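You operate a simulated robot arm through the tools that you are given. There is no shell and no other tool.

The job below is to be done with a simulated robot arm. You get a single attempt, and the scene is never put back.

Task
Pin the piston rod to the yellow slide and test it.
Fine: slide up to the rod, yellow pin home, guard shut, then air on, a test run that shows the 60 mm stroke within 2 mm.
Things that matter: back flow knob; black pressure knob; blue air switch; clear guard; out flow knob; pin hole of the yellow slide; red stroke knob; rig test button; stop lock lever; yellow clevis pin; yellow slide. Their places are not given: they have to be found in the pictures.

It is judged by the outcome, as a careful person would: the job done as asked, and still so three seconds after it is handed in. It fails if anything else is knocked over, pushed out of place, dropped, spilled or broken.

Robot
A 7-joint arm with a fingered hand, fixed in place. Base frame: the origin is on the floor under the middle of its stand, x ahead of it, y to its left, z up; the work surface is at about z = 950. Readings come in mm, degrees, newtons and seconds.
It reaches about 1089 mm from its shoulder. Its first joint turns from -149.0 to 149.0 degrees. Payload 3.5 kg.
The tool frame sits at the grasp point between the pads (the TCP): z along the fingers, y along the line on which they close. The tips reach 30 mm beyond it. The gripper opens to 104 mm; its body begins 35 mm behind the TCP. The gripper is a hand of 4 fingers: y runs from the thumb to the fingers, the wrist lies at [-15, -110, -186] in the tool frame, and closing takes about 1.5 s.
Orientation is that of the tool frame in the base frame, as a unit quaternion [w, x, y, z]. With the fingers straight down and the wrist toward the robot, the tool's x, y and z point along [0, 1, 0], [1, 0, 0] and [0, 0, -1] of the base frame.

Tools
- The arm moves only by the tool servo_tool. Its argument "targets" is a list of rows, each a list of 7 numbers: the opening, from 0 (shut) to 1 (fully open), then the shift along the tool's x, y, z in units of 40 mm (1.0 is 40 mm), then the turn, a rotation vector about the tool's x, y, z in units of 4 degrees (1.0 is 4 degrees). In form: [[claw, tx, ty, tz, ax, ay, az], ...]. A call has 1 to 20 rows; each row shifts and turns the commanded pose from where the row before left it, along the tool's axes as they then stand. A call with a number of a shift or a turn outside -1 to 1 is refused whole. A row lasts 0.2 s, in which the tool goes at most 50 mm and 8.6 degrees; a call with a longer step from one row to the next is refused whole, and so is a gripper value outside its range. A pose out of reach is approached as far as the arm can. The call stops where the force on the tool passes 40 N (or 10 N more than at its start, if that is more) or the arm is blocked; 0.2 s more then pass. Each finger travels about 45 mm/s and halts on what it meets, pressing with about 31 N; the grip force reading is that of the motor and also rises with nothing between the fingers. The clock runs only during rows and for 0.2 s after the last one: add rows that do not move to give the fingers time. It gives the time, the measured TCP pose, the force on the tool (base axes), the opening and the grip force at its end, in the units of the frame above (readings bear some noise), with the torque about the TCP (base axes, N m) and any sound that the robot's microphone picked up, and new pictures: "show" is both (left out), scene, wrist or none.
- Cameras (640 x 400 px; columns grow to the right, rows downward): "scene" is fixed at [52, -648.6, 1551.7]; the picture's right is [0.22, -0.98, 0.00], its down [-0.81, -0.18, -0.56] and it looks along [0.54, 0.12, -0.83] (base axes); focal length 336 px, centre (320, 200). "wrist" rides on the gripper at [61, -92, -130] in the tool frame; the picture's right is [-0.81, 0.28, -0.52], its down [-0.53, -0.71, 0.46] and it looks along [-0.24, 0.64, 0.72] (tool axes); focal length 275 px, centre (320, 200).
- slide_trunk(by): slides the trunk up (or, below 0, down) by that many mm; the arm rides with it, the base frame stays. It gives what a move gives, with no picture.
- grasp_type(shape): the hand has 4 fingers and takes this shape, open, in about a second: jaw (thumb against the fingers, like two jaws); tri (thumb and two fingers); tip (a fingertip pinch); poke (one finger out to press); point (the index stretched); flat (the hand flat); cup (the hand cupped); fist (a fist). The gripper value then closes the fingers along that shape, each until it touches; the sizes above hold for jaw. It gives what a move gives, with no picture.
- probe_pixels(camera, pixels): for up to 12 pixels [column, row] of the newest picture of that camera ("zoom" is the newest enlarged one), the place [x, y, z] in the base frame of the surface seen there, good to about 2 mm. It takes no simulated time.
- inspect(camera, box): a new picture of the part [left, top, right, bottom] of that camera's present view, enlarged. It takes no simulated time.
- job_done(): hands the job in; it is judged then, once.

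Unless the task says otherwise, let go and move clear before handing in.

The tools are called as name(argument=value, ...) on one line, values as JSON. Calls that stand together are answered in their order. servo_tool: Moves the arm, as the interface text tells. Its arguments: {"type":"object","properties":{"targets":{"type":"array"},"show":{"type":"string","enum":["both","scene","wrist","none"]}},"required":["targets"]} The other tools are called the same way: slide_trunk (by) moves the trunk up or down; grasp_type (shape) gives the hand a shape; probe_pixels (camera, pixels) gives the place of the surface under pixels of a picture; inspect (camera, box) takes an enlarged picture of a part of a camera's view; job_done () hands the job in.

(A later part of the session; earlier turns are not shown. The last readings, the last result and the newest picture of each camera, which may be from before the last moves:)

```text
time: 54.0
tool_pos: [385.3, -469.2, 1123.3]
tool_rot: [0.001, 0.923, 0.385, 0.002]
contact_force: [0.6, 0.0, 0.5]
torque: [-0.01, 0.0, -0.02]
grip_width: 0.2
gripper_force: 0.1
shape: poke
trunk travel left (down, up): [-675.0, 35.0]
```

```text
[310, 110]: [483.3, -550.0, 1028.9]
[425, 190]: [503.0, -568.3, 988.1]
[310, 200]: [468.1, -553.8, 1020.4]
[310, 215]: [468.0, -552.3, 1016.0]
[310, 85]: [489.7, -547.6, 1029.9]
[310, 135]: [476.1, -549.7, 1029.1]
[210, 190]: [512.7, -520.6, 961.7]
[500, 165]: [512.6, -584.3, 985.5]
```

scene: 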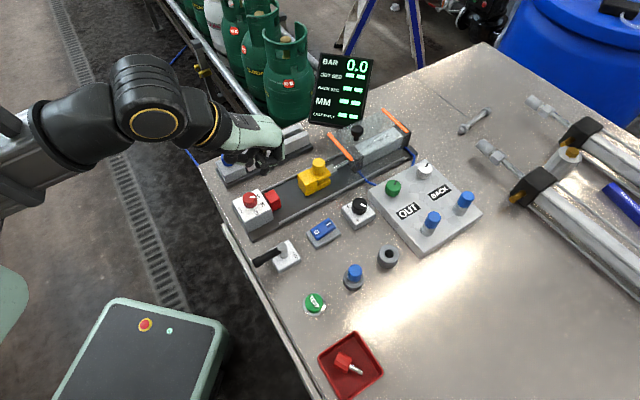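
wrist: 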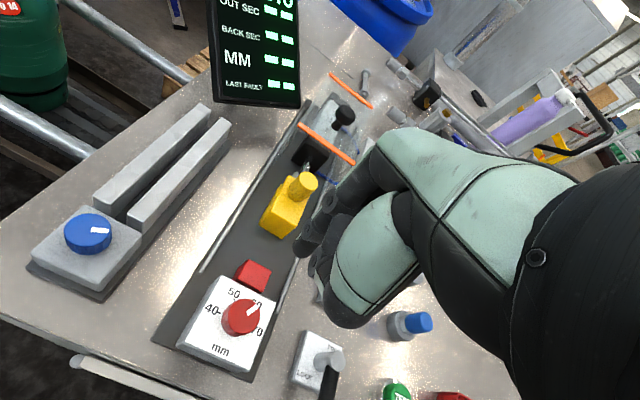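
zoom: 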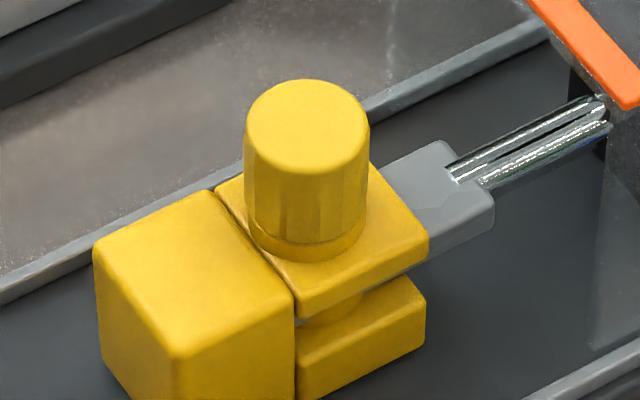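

The slide and pin look right. I'll zoom in on the cap-to-ring joint to make sure that it is fully home.

inspect(camera="scene", box=[308, 160, 328, 180])

inspect(camera="wrist", box=[260, 160, 330, 240])

```text
16.00 times, centred on (318, 170) of scene
```

zoom: 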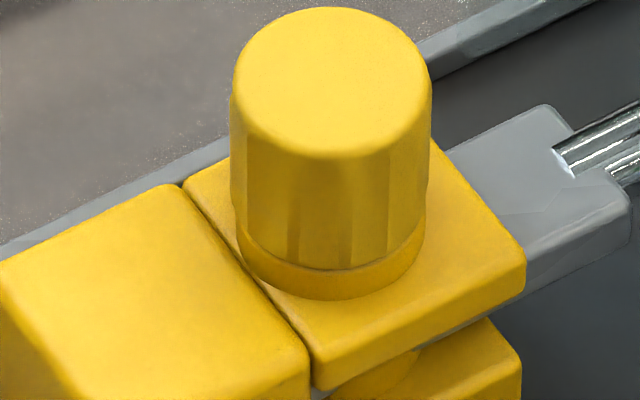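

```text
5.00 times, centred on (295, 200) of wrist
```

zoom: 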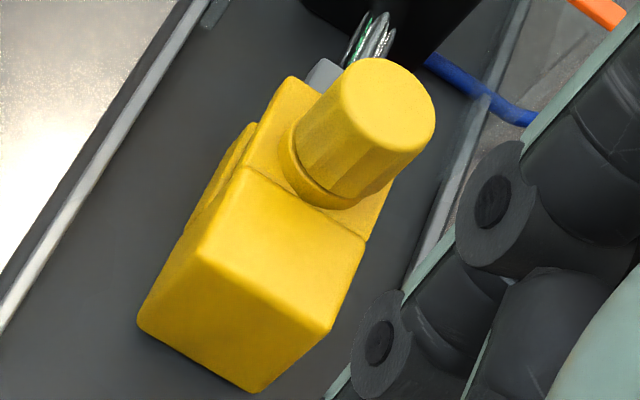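

The pin is upright and flush on the ring. Next is the guard: I'll enlarge its knob and probe its position.

inspect(camera="scene", box=[320, 90, 420, 180])

probe_pixels(camera="scene", pixels=[[357, 131], [352, 131], [362, 131], [357, 127], [357, 136], [357, 140], [356, 144], [329, 134], [352, 160], [383, 109], [409, 132]])

```text
4.44 times, centred on (370, 135) of scene
```

zoom: 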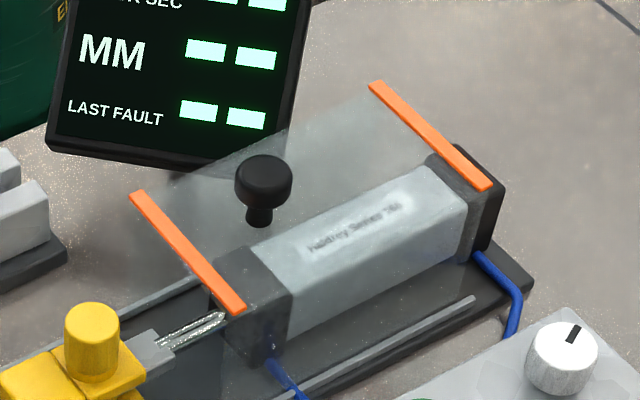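

```text
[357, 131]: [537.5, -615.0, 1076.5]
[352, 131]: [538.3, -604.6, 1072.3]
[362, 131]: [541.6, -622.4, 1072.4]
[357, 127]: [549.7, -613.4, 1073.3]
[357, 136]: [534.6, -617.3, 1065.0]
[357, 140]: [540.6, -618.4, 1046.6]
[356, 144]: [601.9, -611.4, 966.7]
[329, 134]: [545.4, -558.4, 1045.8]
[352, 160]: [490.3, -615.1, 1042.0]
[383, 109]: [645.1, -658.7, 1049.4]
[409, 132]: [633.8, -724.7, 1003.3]
```

The knob centre is about (541,-613.5), head z 1062–1077, guard top at z≈1046. I'll take the jaw shape, half open, and travel high to a spot above the knob.

servo_tool(targets=[[1, 0, 0, -0.8, 0, 0, 0], [1, 0, 0, -0.7, 0, 0, 0], [1, 0, 0, 0, 0, 0, 0]], show="none")

grasp_type(shape="jaw")

servo_tool(targets=[[0.5, 0.03, 0.6, 0, 0, 0, 0], [0.5, 0.03, 0.8, 0, 0, 0, 0], [0.5, 0.03, 0.8, 0, 0, 0, 0], [0.5, 0.03, 0.8, 0, 0, 0, 0], [0.5, 0.03, 0.8, 0, 0, 0, 0], [0.5, 0.03, 0.8, 0, 0, 0, 0], [0.5, 0.03, 0.67, 0, 0, 0, 0], [0.5, 0, 0, 0.5, 0, 0, 0], [0.5, 0, 0, 0.5, 0, 0, 0], [0.5, 0, 0, 0, 0, 0, 0]])

inspect(camera="scene", box=[310, 70, 430, 180])

inspect(camera="wrist", box=[220, 160, 380, 340])

```text
time: 54.8
tool_pos: [386.5, -470.7, 1184.3]
tool_rot: [0.001, 0.923, 0.384, 0.002]
contact_force: [-0.2, -0.3, 0.7]
torque: [-0.01, -0.07, 0.0]
grip_width: 0.0
gripper_force: 0.1
shape: poke
trunk travel left (down, up): [-675.0, 35.0]
```

```text
time: 55.7
tool_pos: [385.2, -470.8, 1184.4]
tool_rot: [0.001, 0.923, 0.385, 0.003]
contact_force: [0.4, 0.6, -0.3]
torque: [0.01, 0.02, 0.03]
grip_width: 104.1
gripper_force: 0.1
shape: jaw
trunk travel left (down, up): [-675.0, 35.0]
```

```text
time: 57.9
tool_pos: [540.5, -611.5, 1142.4]
tool_rot: [0.001, 0.923, 0.385, 0.003]
contact_force: [-0.2, -0.3, -0.4]
torque: [0.0, 0.01, -0.03]
grip_width: 52.0
gripper_force: 0.1
shape: jaw
trunk travel left (down, up): [-675.0, 35.0]
```

scene: 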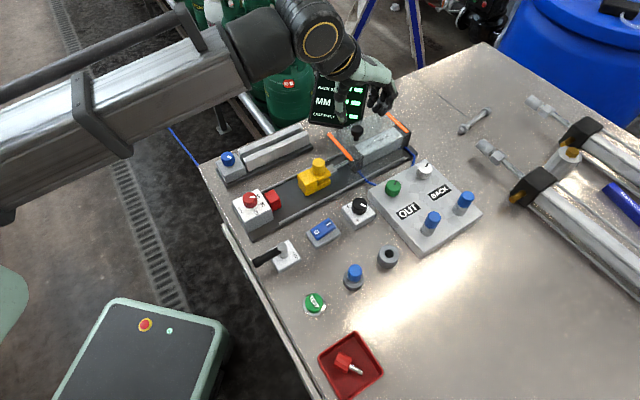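
wrist: 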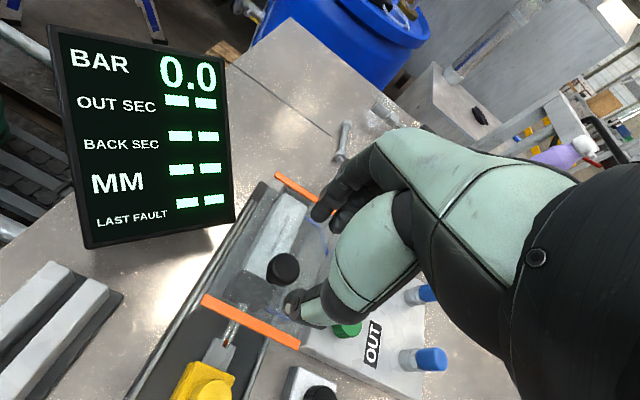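

```text
3.64 times, centred on (370, 125) of scene
```

zoom: 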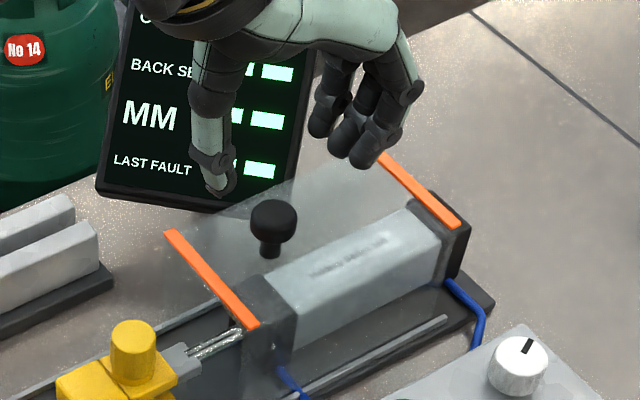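

```text
2.22 times, centred on (300, 250) of wrist
```

zoom: 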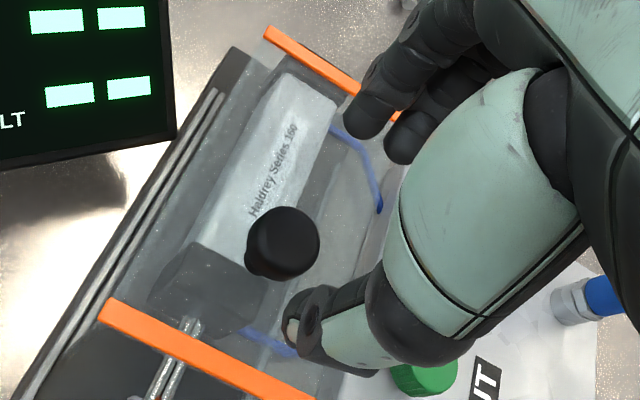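

The knob is centred between thumb and fingers. I'll lower so the tips pass either side of the knob, staying above the guard top.

servo_tool(targets=[[0.5, 0, 0, 0.5, 0, 0, 0], [0.5, 0, 0, 0.5, 0, 0, 0], [0.5, 0, 0, 0.3, 0, 0, 0], [0.5, 0, 0, 0.15, 0, 0, 0], [0.5, 0, 0, 0, 0, 0, 0]])

inspect(camera="scene", box=[310, 90, 410, 170])

```text
time: 59.1
tool_pos: [541.6, -613.9, 1086.4]
tool_rot: [0.001, 0.923, 0.384, 0.002]
contact_force: [-0.2, 0.6, -0.5]
torque: [0.02, -0.03, 0.0]
grip_width: 52.4
gripper_force: 0.1
shape: jaw
trunk travel left (down, up): [-675.0, 35.0]
```

scene: 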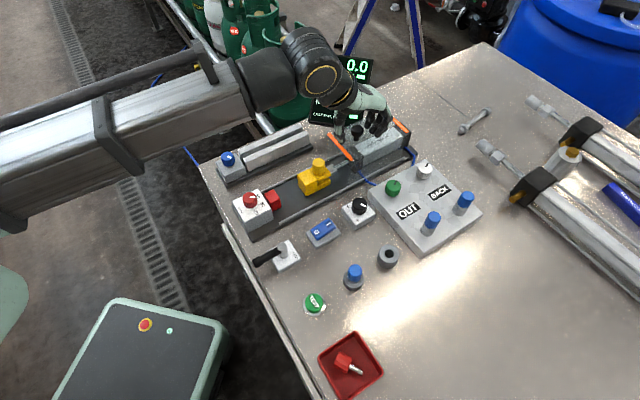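
wrist: 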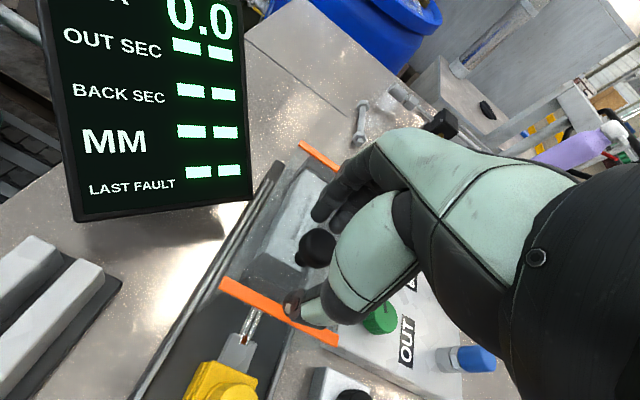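

```text
5.00 times, centred on (360, 130) of scene
```

zoom: 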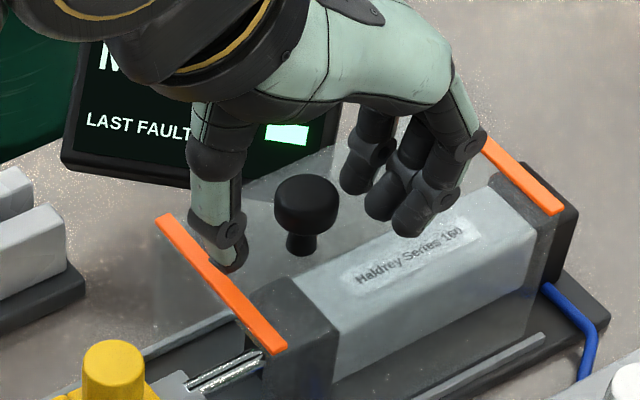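

The tips straddle the knob. I'll close a little around it and pull the guard along −u in small rows.

servo_tool(targets=[[0.3, 0, 0, 0, 0, 0, 0], [0.3, 0, 0, 0, 0, 0, 0], [0.3, 0, -0.15, 0, 0, 0, 0], [0.3, 0, -0.2, 0, 0, 0, 0], [0.3, 0, -0.25, 0, 0, 0, 0], [0.3, 0, -0.25, 0, 0, 0, 0], [0.3, 0, -0.25, 0, 0, 0, 0], [0.3, 0, 0, 0, 0, 0, 0]])

inspect(camera="scene", box=[280, 90, 410, 200])

```text
time: 60.9
tool_pos: [510.1, -581.6, 1085.8]
tool_rot: [0.001, 0.923, 0.385, 0.002]
contact_force: [0.4, -0.2, 0.6]
torque: [-0.01, -0.03, -0.01]
grip_width: 31.7
gripper_force: 0.0
shape: jaw
trunk travel left (down, up): [-675.0, 35.0]
```

scene: 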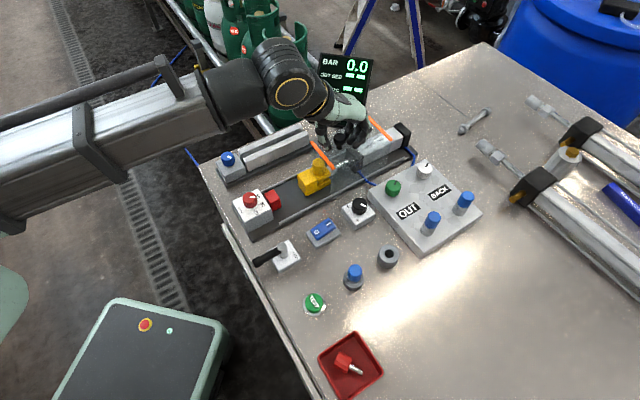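
wrist: 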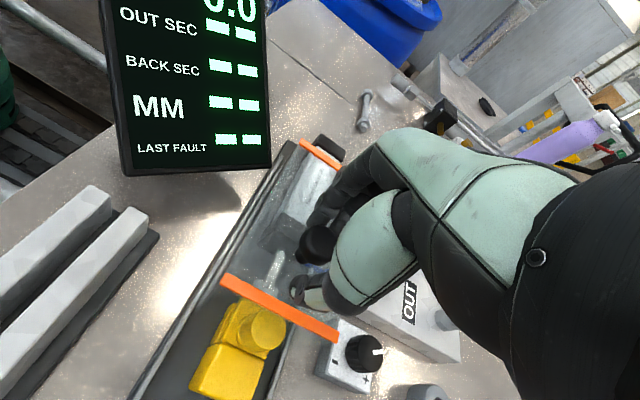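

```text
3.64 times, centred on (345, 145) of scene
```

zoom: 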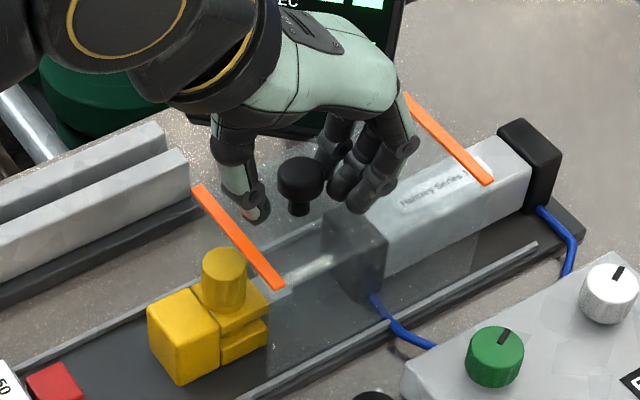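

The guard slides freely with the hand. Its front is coming to the pin, so I'll continue in smaller rows and watch the pin.

servo_tool(targets=[[0.3, 0, -0.2, 0, 0, 0, 0], [0.3, 0, -0.2, 0, 0, 0, 0], [0.3, 0, -0.2, 0, 0, 0, 0], [0.3, 0, -0.2, 0, 0, 0, 0], [0.3, 0, 0, 0, 0, 0, 0]])

inspect(camera="scene", box=[260, 100, 390, 210])

```text
time: 62.1
tool_pos: [489.4, -559.6, 1085.2]
tool_rot: [0.001, 0.923, 0.384, 0.003]
contact_force: [0.1, -0.3, 0.0]
torque: [0.02, -0.02, 0.0]
grip_width: 31.2
gripper_force: 0.0
shape: jaw
trunk travel left (down, up): [-675.0, 35.0]
```

scene: 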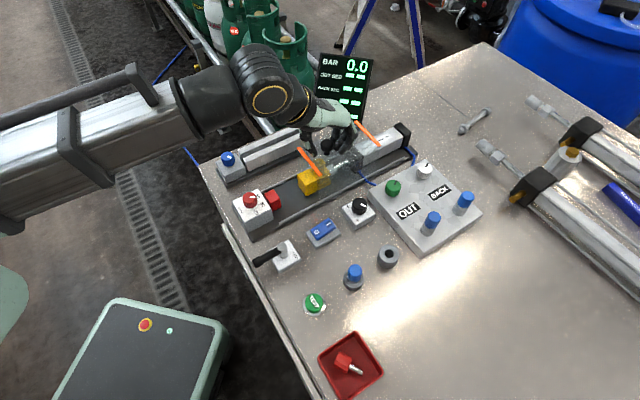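
wrist: 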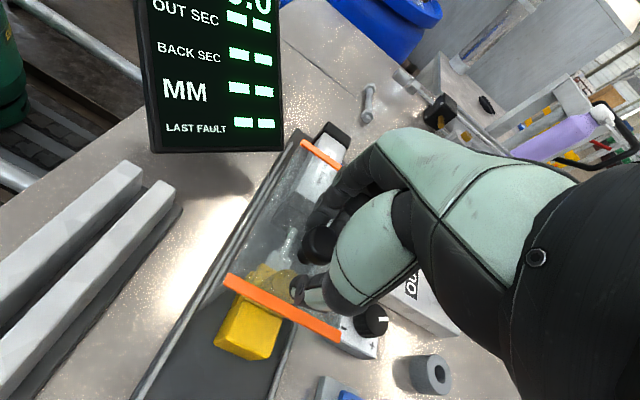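

```text
3.64 times, centred on (325, 155) of scene
```

zoom: 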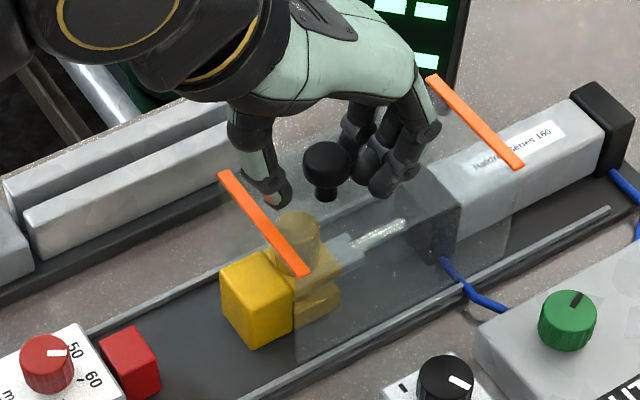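

The guard passes cleanly over the pin. I'll keep pulling until it stops.

servo_tool(targets=[[0.3, 0, -0.25, 0, 0, 0, 0], [0.3, 0, -0.25, 0, 0, 0, 0], [0.3, 0, -0.25, 0, 0, 0, 0], [0.3, 0, -0.25, 0, 0, 0, 0], [0.3, 0, -0.2, 0, 0, 0, 0], [0.3, 0, 0, 0, 0, 0, 0]])

inspect(camera="scene", box=[230, 100, 380, 220])

```text
time: 63.5
tool_pos: [455.0, -526.7, 1085.0]
tool_rot: [0.001, 0.923, 0.384, 0.003]
contact_force: [1.1, 0.5, -0.6]
torque: [-0.03, -0.02, 0.04]
grip_width: 31.7
gripper_force: 0.0
shape: jaw
trunk travel left (down, up): [-675.0, 35.0]
```

scene: 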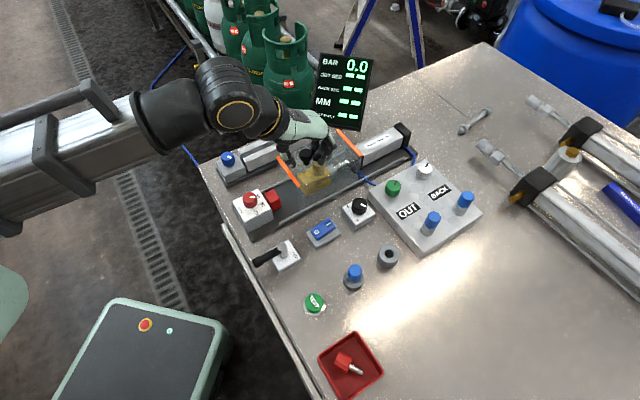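
wrist: 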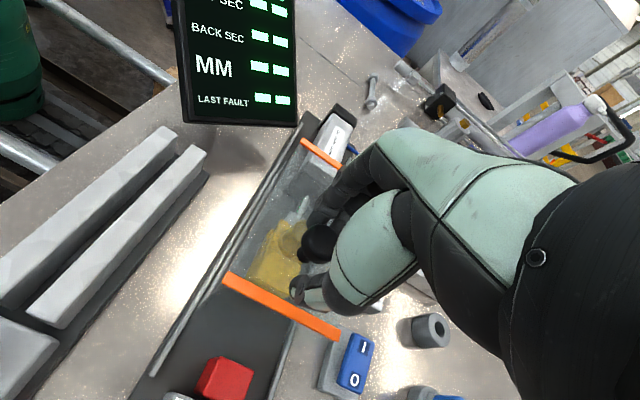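

```text
3.33 times, centred on (305, 160) of scene
```

zoom: 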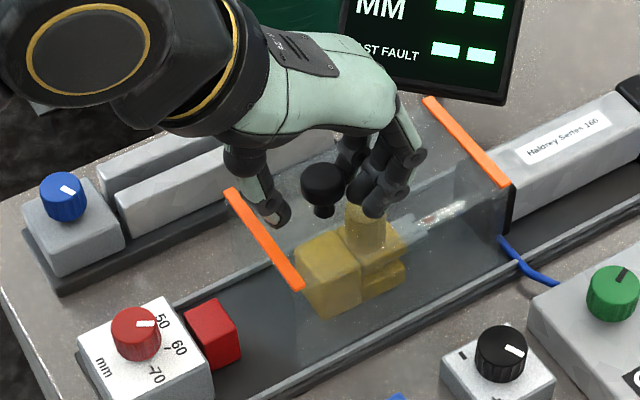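

Still free. I'll carry on in 8 mm rows until there's resistance.

servo_tool(targets=[[0.3, 0, -0.2, 0, 0, 0, 0], [0.3, 0, -0.2, 0, 0, 0, 0], [0.3, 0, -0.2, 0, 0, 0, 0], [0.3, 0, -0.2, 0, 0, 0, 0], [0.3, 0, 0, 0, 0, 0, 0]])

inspect(camera="scene", box=[220, 110, 370, 230])

```text
time: 64.7
tool_pos: [430.9, -502.6, 1084.5]
tool_rot: [0.0, 0.923, 0.384, 0.002]
contact_force: [0.5, 0.0, -0.4]
torque: [-0.01, 0.01, -0.01]
grip_width: 31.7
gripper_force: 0.0
shape: jaw
trunk travel left (down, up): [-675.0, 35.0]
```

scene: 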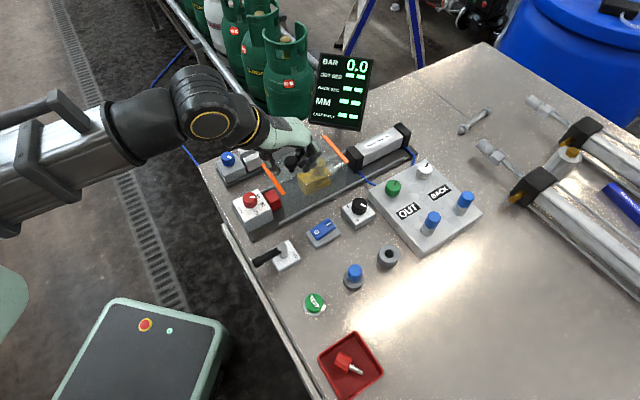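
wrist: 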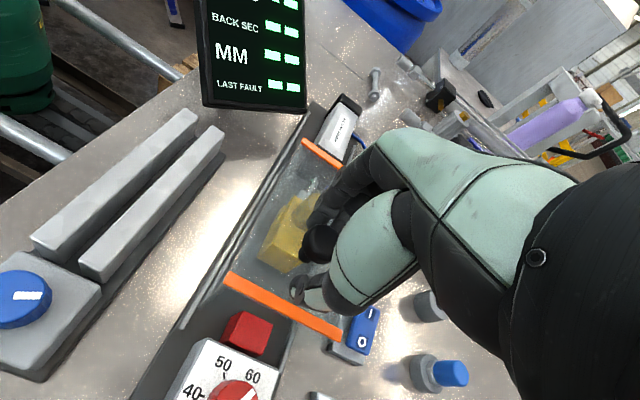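

```text
3.33 times, centred on (295, 170) of scene
```

zoom: 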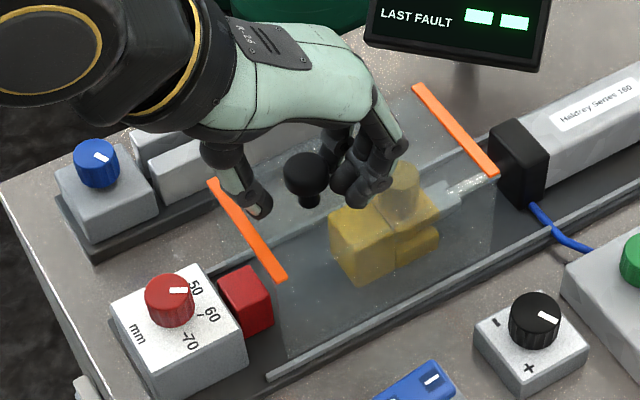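

The guard now covers slide and rod, its rear just leaving the cylinder head. I'll continue gently to find its end stop.

servo_tool(targets=[[0.3, 0, -0.12, 0, 0, 0, 0], [0.3, 0, -0.12, 0, 0, 0, 0], [0.3, 0, -0.12, 0, 0, 0, 0], [0.3, 0, -0.12, 0, 0, 0, 0], [0.3, 0, 0, 0, 0, 0, 0]])

inspect(camera="scene", box=[220, 110, 370, 230])

```text
time: 65.9
tool_pos: [418.1, -488.8, 1084.8]
tool_rot: [0.001, 0.923, 0.384, 0.003]
contact_force: [1.2, -1.3, -0.6]
torque: [-0.02, -0.02, 0.0]
grip_width: 31.9
gripper_force: 0.1
shape: jaw
trunk travel left (down, up): [-675.0, 35.0]
```

scene: 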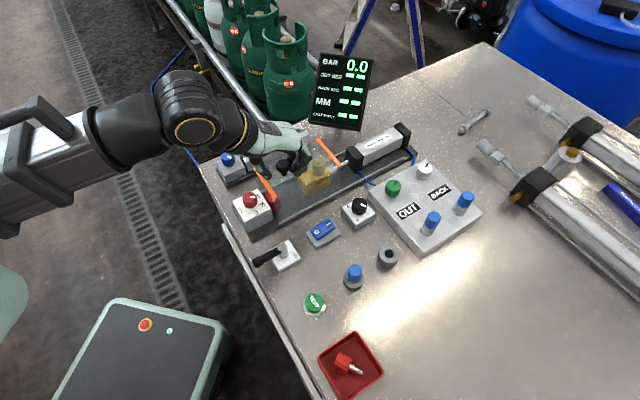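
wrist: 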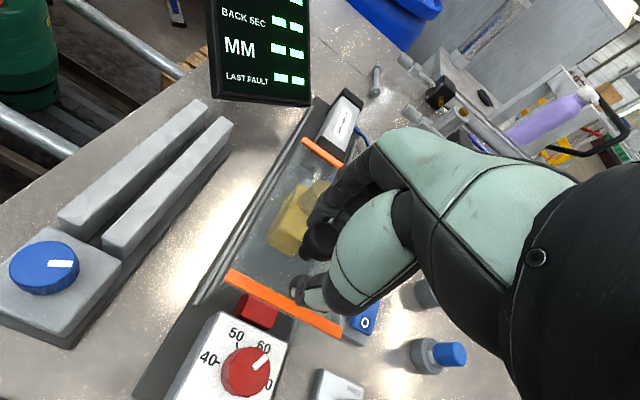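

```text
3.33 times, centred on (295, 170) of scene
```

zoom: 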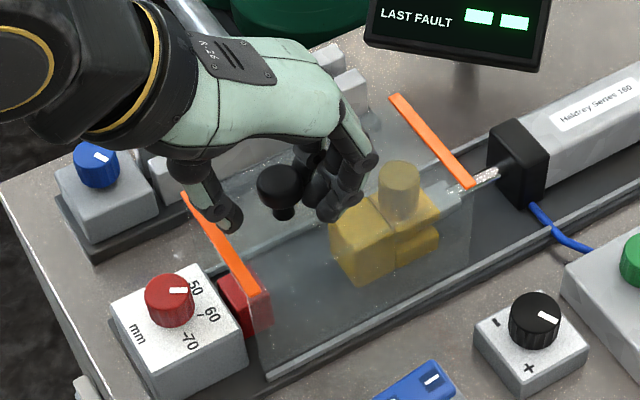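

Still moving freely. I'll go on in small rows, watching for the stop.

servo_tool(targets=[[0.3, 0, -0.1, 0, 0, 0, 0], [0.3, 0, -0.1, 0, 0, 0, 0], [0.3, 0, -0.1, 0, 0, 0, 0], [0.3, 0, -0.1, 0, 0, 0, 0], [0.3, 0, 0, 0, 0, 0, 0]])

inspect(camera="scene", box=[220, 110, 370, 230])

```text
time: 67.1
tool_pos: [407.3, -479.2, 1082.8]
tool_rot: [0.001, 0.923, 0.384, 0.003]
contact_force: [10.0, -10.1, 1.5]
torque: [-0.22, -0.24, 0.0]
grip_width: 41.6
gripper_force: 0.1
shape: jaw
trunk travel left (down, up): [-675.0, 35.0]
```

scene: 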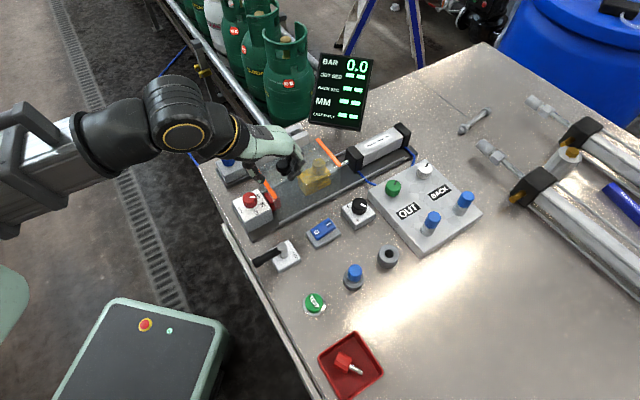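
wrist: 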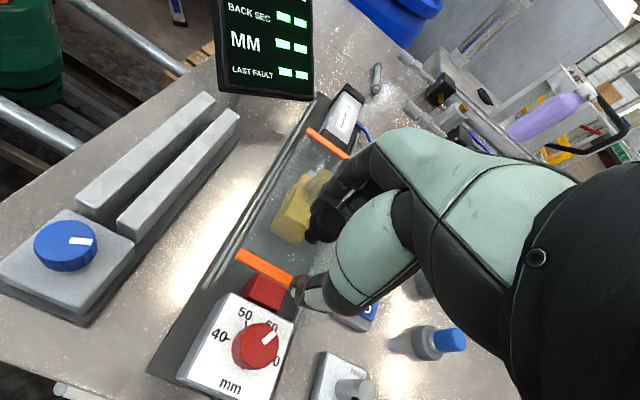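

```text
3.33 times, centred on (295, 170) of scene
```

zoom: 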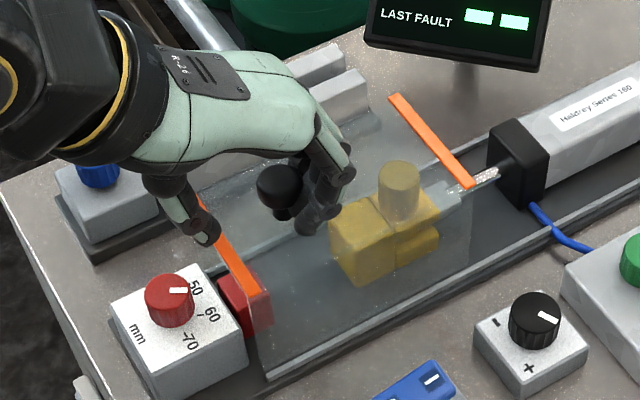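

The guard reached its end stop: fingers pushed back 14 N and the strip no longer moves. I'll ease off, open, and lift away without pushing it back.

servo_tool(targets=[[0.4, 0, 0.1, 0, 0, 0, 0], [0.5, 0, 0.1, 0, 0, 0, 0], [0.55, 0, 0, 0, 0, 0, 0], [0.55, 0, 0, -0.4, 0, 0, 0], [0.55, 0, 0, -0.8, 0, 0, 0], [0.55, 0, 0, -0.8, 0, 0, 0], [0.55, 0, -0.5, -0.3, 0, 0, 0], [0.55, 0, 0, 0, 0, 0, 0]])

inspect(camera="scene", box=[230, 110, 370, 230])

```text
time: 68.9
tool_pos: [397.1, -468.1, 1175.5]
tool_rot: [0.001, 0.924, 0.383, 0.002]
contact_force: [0.2, 0.2, -0.7]
torque: [-0.03, 0.04, -0.04]
grip_width: 56.9
gripper_force: 0.0
shape: jaw
trunk travel left (down, up): [-675.0, 35.0]
```

scene: 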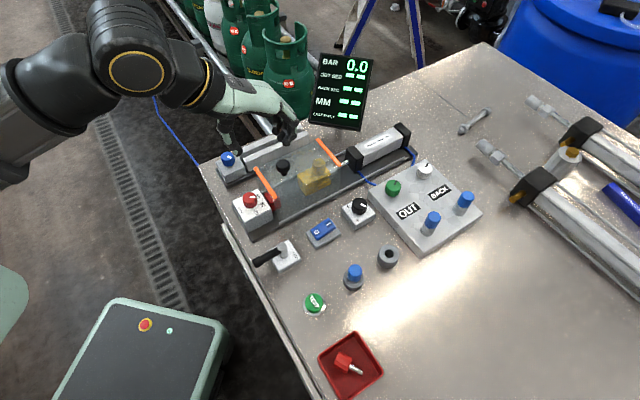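
wrist: 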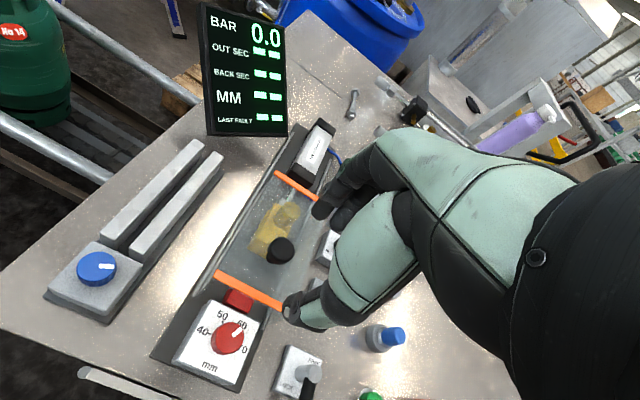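

```text
3.33 times, centred on (300, 170) of scene
```

zoom: 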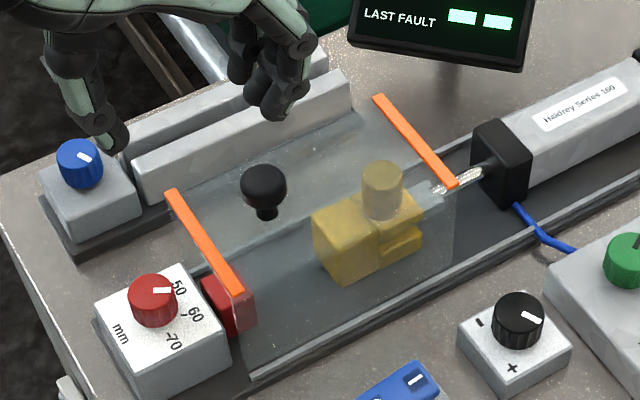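

The guard is shut, and slide and pin are unchanged. Next is the blue air switch: I'll take the poke shape and measure where its fingertip really is relative to the TCP.

grasp_type(shape="poke")

servo_tool(targets=[[1, 0, 0, 0, 0, 0, 0]])

inspect(camera="scene", box=[230, 90, 290, 150])

inspect(camera="wrist", box=[280, 180, 350, 280])

```text
time: 69.8
tool_pos: [399.0, -470.3, 1176.3]
tool_rot: [0.002, 0.923, 0.384, 0.002]
contact_force: [0.4, -0.2, 0.8]
torque: [0.0, -0.02, 0.01]
grip_width: 0.0
gripper_force: 0.0
shape: poke
trunk travel left (down, up): [-675.0, 35.0]
```

```text
time: 70.2
tool_pos: [397.0, -469.5, 1176.6]
tool_rot: [0.001, 0.923, 0.384, 0.002]
contact_force: [0.0, 0.8, 1.0]
torque: [0.01, -0.01, 0.0]
grip_width: 0.2
gripper_force: 0.0
shape: poke
trunk travel left (down, up): [-675.0, 35.0]
```

scene: 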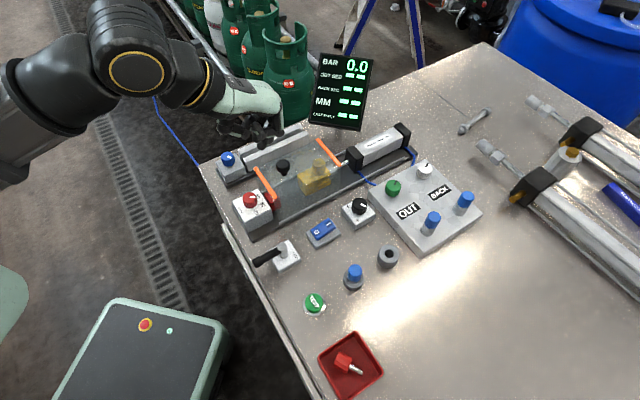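
wrist: 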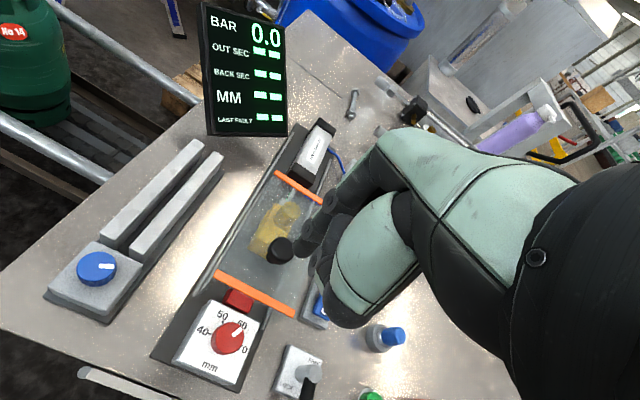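

```text
6.67 times, centred on (260, 120) of scene
```

zoom: 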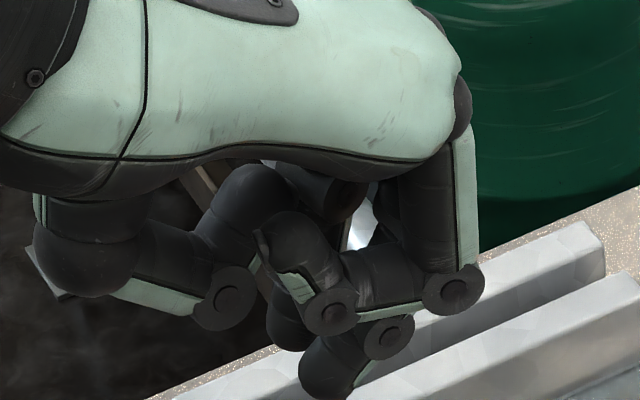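

```text
4.00 times, centred on (315, 230) of wrist
```

zoom: 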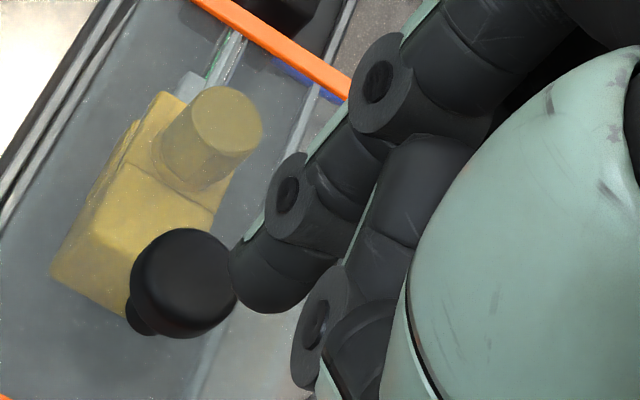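

The scene zoom shows the extended index tip at (325,372), below the curled fingers. I'll probe its surface from both cameras.

probe_pixels(camera="zoom", pixels=[[238, 270], [250, 295], [268, 308], [290, 300], [265, 275], [310, 285], [325, 268], [245, 245]])

probe_pixels(camera="scene", pixels=[[260.7, 146.2], [258.5, 146], [263.5, 145.5], [260.7, 149], [258, 148.5], [264, 148], [262, 143], [270, 140.5], [261.5, 137], [268, 142]])

```text
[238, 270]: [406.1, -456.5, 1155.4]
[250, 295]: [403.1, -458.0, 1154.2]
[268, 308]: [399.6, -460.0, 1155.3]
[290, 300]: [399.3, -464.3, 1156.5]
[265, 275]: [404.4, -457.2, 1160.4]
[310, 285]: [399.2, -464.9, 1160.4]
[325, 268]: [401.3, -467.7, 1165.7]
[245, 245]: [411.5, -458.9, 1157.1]
```

```text
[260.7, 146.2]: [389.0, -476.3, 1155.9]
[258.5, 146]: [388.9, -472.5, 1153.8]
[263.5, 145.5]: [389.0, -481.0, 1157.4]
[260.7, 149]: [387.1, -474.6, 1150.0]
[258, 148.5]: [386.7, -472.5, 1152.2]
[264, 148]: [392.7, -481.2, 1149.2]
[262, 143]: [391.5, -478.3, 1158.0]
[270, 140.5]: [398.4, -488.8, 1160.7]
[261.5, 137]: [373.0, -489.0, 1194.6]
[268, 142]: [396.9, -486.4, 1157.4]
```

The tip seems rather wide (c from −63 to −34). I'll zoom in more to see whether it's one finger or two side by side.

inspect(camera="scene", box=[250, 132, 274, 152])

probe_pixels(camera="wrist", pixels=[[307.5, 229], [305, 231], [330, 205], [316, 252], [313, 248], [320, 240], [322, 250], [314, 258], [300, 250]])

```text
16.00 times, centred on (262, 142) of scene
```

zoom: 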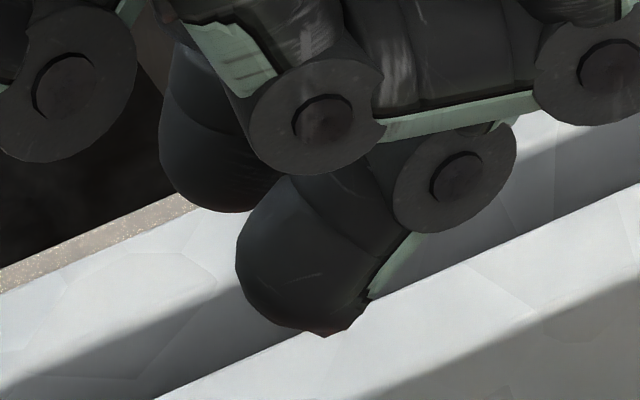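

```text
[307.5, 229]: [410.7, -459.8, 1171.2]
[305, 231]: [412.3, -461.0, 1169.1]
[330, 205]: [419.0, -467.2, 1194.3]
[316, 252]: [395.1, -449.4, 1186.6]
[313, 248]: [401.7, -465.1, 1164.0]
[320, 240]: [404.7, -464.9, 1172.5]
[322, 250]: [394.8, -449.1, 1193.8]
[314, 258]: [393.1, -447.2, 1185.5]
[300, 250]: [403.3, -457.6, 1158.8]
```

The poke shape puts two fingertips side by side: a pad about 30 mm wide across and 15 mm along the axis, centred near the TCP and 28 mm below it. That suits the rocker. Now I'll look at the blue switch closely.

inspect(camera="scene", box=[300, 215, 345, 250])

probe_pixels(camera="zoom", pixels=[[230, 200], [280, 165], [250, 240], [320, 180], [370, 140], [400, 130], [420, 160], [395, 100], [180, 250], [330, 290], [440, 190], [210, 180]])

```text
11.43 times, centred on (322, 232) of scene
```

zoom: 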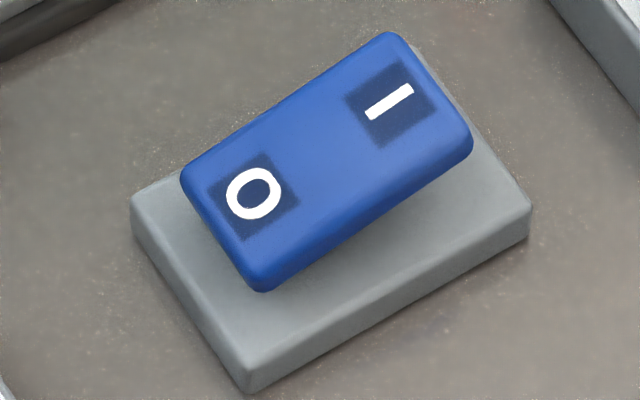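

```text
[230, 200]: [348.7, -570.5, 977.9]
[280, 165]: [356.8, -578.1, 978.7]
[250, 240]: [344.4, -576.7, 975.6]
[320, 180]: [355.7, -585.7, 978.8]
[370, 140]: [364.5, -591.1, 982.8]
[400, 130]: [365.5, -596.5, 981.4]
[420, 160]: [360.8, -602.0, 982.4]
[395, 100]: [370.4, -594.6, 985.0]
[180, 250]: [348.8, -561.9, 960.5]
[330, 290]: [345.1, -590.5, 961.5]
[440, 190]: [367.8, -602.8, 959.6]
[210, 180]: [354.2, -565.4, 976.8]
```

O is pressed and the I end is raised (z≈985), so the air is off. I'll move over the I end, about (370,-596), and descend to a hover.

servo_tool(targets=[[1, -0.68, 0.42, 0, 0, 0, 0], [1, -0.68, 0.42, 0, 0, 0, 0], [1, -0.68, 0.42, 0, 0, 0, 0], [1, -0.68, 0.42, 0, 0, 0, 0], [1, 0, 0, 0.9, 0, 0, 0], [1, 0, 0, 0.9, 0, 0, 0], [1, 0, 0, 0.9, 0, 0, 0], [1, 0, 0, 0.6, 0, 0, 0], [1, 0, 0, 0, 0, 0, 0]])

inspect(camera="scene", box=[280, 180, 360, 260])

inspect(camera="wrist", box=[230, 180, 370, 320])

```text
time: 72.2
tool_pos: [370.4, -592.7, 1044.0]
tool_rot: [0.001, 0.923, 0.384, 0.004]
contact_force: [0.7, 0.2, 0.6]
torque: [-0.01, 0.02, -0.01]
grip_width: 0.1
gripper_force: 0.1
shape: poke
trunk travel left (down, up): [-675.0, 35.0]
```

scene: 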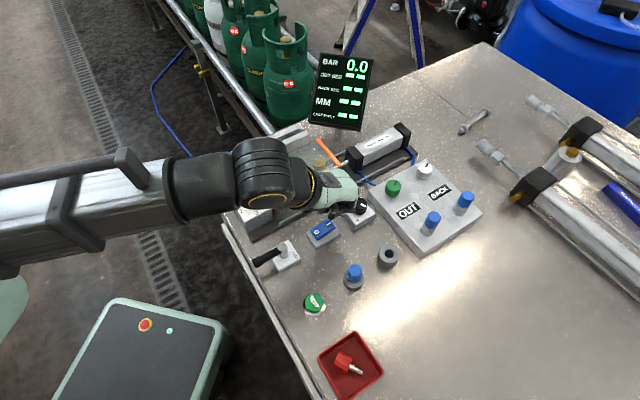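
wrist: 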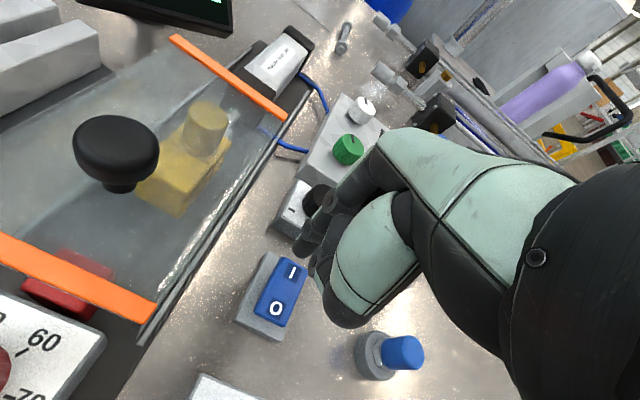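

```text
5.00 times, centred on (320, 220) of scene
```

zoom: 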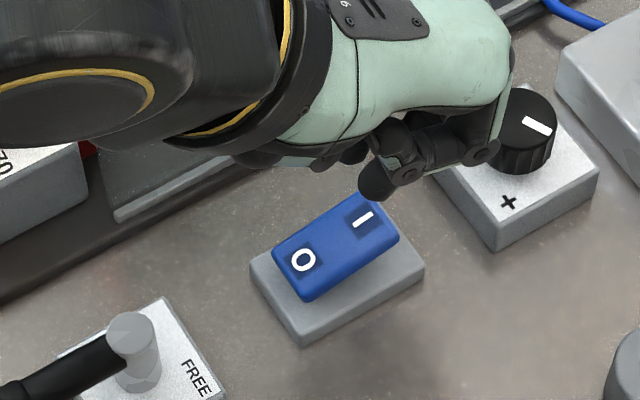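

```text
2.86 times, centred on (300, 250) of wrist
```

zoom: 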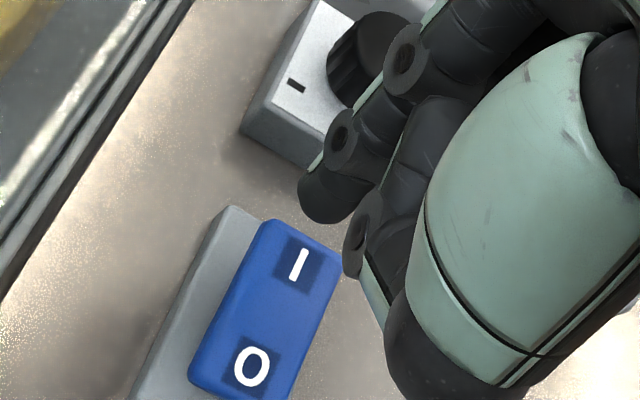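

The fingertips are just above the I end. I'll press down gently and stop on contact.

servo_tool(targets=[[1, 0, 0, 0.4, 0, 0, 0], [1, 0, 0, 0.3, 0, 0, 0], [1, 0, 0, 0.1, 0, 0, 0], [1, 0, 0, 0.1, 0, 0, 0], [1, 0, 0, 0.08, 0, 0, 0], [1, 0, 0, 0, 0, 0, 0]])

inspect(camera="scene", box=[280, 180, 360, 260])

```text
time: 73.7
tool_pos: [371.7, -595.1, 1009.8]
tool_rot: [0.006, 0.924, 0.382, 0.005]
contact_force: [3.3, -0.5, 19.2]
torque: [-0.12, 0.12, -0.01]
grip_width: 0.1
gripper_force: 0.0
shape: poke
trunk travel left (down, up): [-675.0, 35.0]
stopped in row 6: the force on the tool passed its limit at 41 N (the readings are from after the stop); the commanded pose is now the measured one
```

scene: 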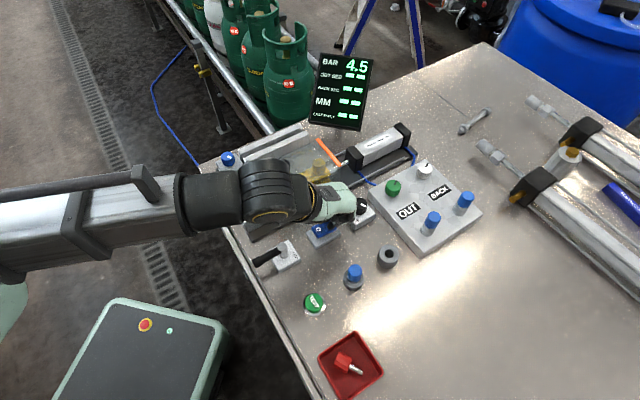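
wrist: 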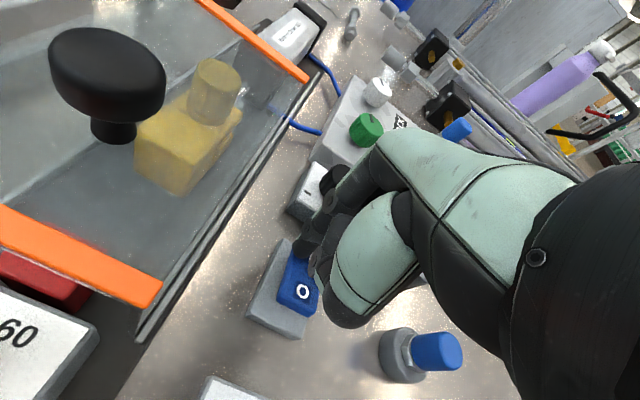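

```text
5.00 times, centred on (320, 220) of scene
```

zoom: 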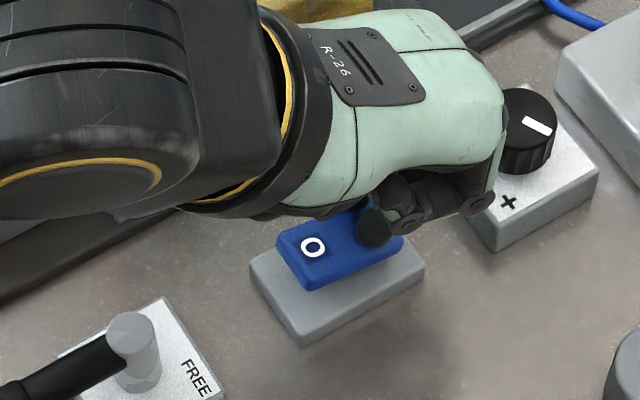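

The display now shows BAR 4.5, so the air is on. I'll lift clear and read the display.

servo_tool(targets=[[1, 0, 0, -0.3, 0, 0, 0], [1, 0, 0, -0.8, 0, 0, 0], [1, 0, 0, -0.9, 0, 0, 0], [1, 0, 0, -0.9, 0, 0, 0], [1, 0, 0, 0, 0, 0, 0]])

inspect(camera="scene", box=[300, 45, 385, 135])

inspect(camera="scene", box=[230, 110, 370, 250])

```text
time: 74.9
tool_pos: [368.2, -597.3, 1123.7]
tool_rot: [0.003, 0.923, 0.384, 0.003]
contact_force: [-0.3, 0.3, -0.8]
torque: [0.0, 0.03, -0.03]
grip_width: 0.0
gripper_force: 0.2
shape: poke
trunk travel left (down, up): [-675.0, 35.0]
```

scene: 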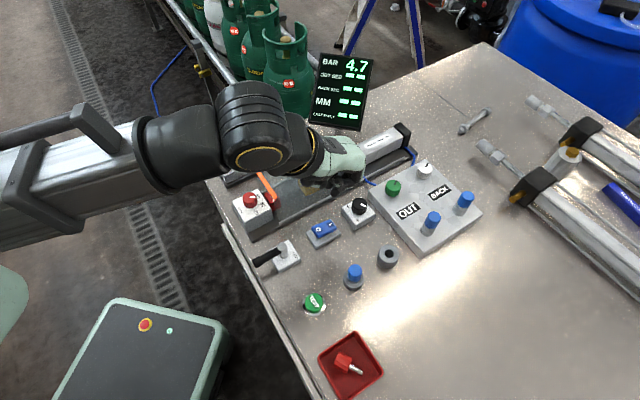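
wrist: 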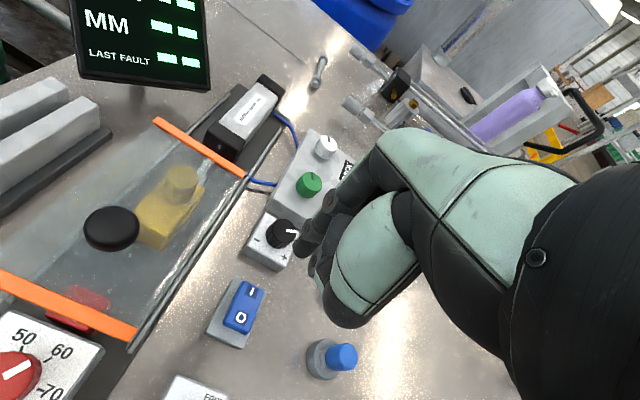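

```text
4.44 times, centred on (342, 90) of scene
```

zoom: 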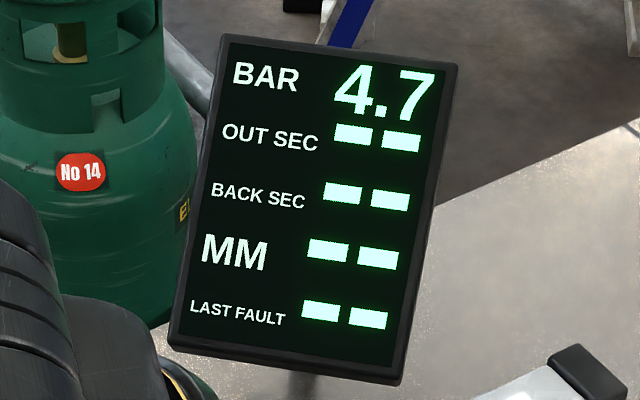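

```text
2.86 times, centred on (300, 180) of scene
```

zoom: 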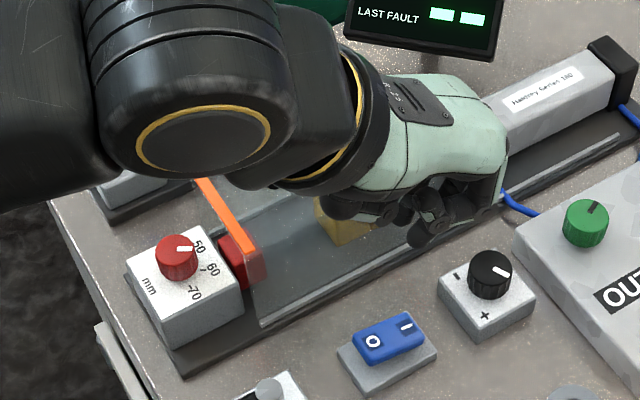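

The pressure reads 4.7 bar and the slide hasn't moved. Now I'll look closely at the TEST button before pressing it.

inspect(camera="scene", box=[290, 280, 340, 325])

probe_pixels(camera="zoom", pixels=[[315, 195], [270, 200], [360, 195], [315, 150], [315, 240], [250, 230], [380, 230], [315, 280], [200, 150]])

```text
8.89 times, centred on (315, 302) of scene
```

zoom: 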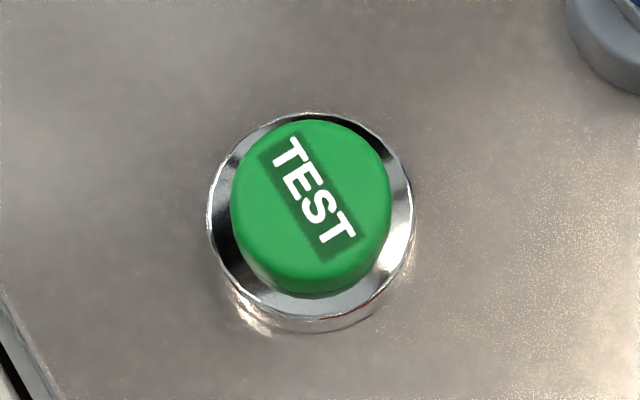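

```text
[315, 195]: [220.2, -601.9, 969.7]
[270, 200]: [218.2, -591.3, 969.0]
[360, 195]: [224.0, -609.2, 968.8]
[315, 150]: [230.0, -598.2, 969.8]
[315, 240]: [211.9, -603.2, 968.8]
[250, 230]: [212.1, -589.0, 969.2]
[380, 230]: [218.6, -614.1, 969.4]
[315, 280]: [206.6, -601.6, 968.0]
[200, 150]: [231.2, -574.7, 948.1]
```

The button is centred at about (219,-601.5), top z≈969.5. I'll move there at height first, watching for arm folding forces.

servo_tool(targets=[[1, -0.55, -0.53, -0.2, 0, 0, 0], [1, -0.55, -0.53, 0, 0, 0, 0], [1, -0.55, -0.53, 0, 0, 0, 0], [1, -0.55, -0.53, 0, 0, 0, 0], [1, -0.56, -0.53, 0, 0, 0, 0], [1, 0, 0, 0, 0, 0, 0]])

```text
time: 76.3
tool_pos: [216.7, -598.1, 1130.1]
tool_rot: [0.004, 0.924, 0.383, 0.003]
contact_force: [0.4, -0.7, -0.4]
torque: [0.01, 0.04, -0.03]
grip_width: 0.0
gripper_force: 0.0
shape: poke
trunk travel left (down, up): [-675.0, 35.0]
```

scene: 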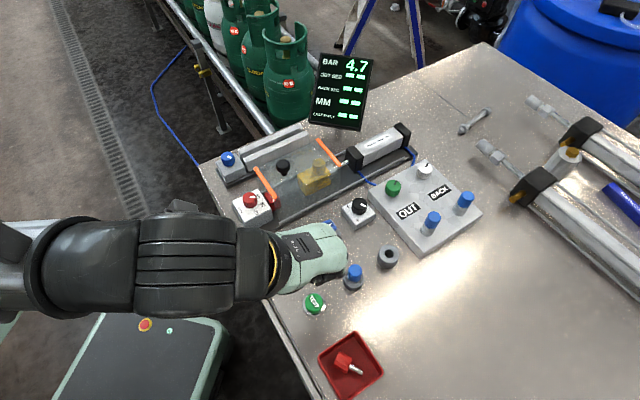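
wrist: 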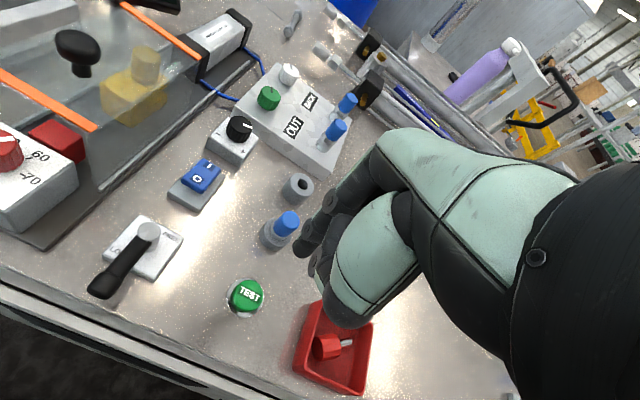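

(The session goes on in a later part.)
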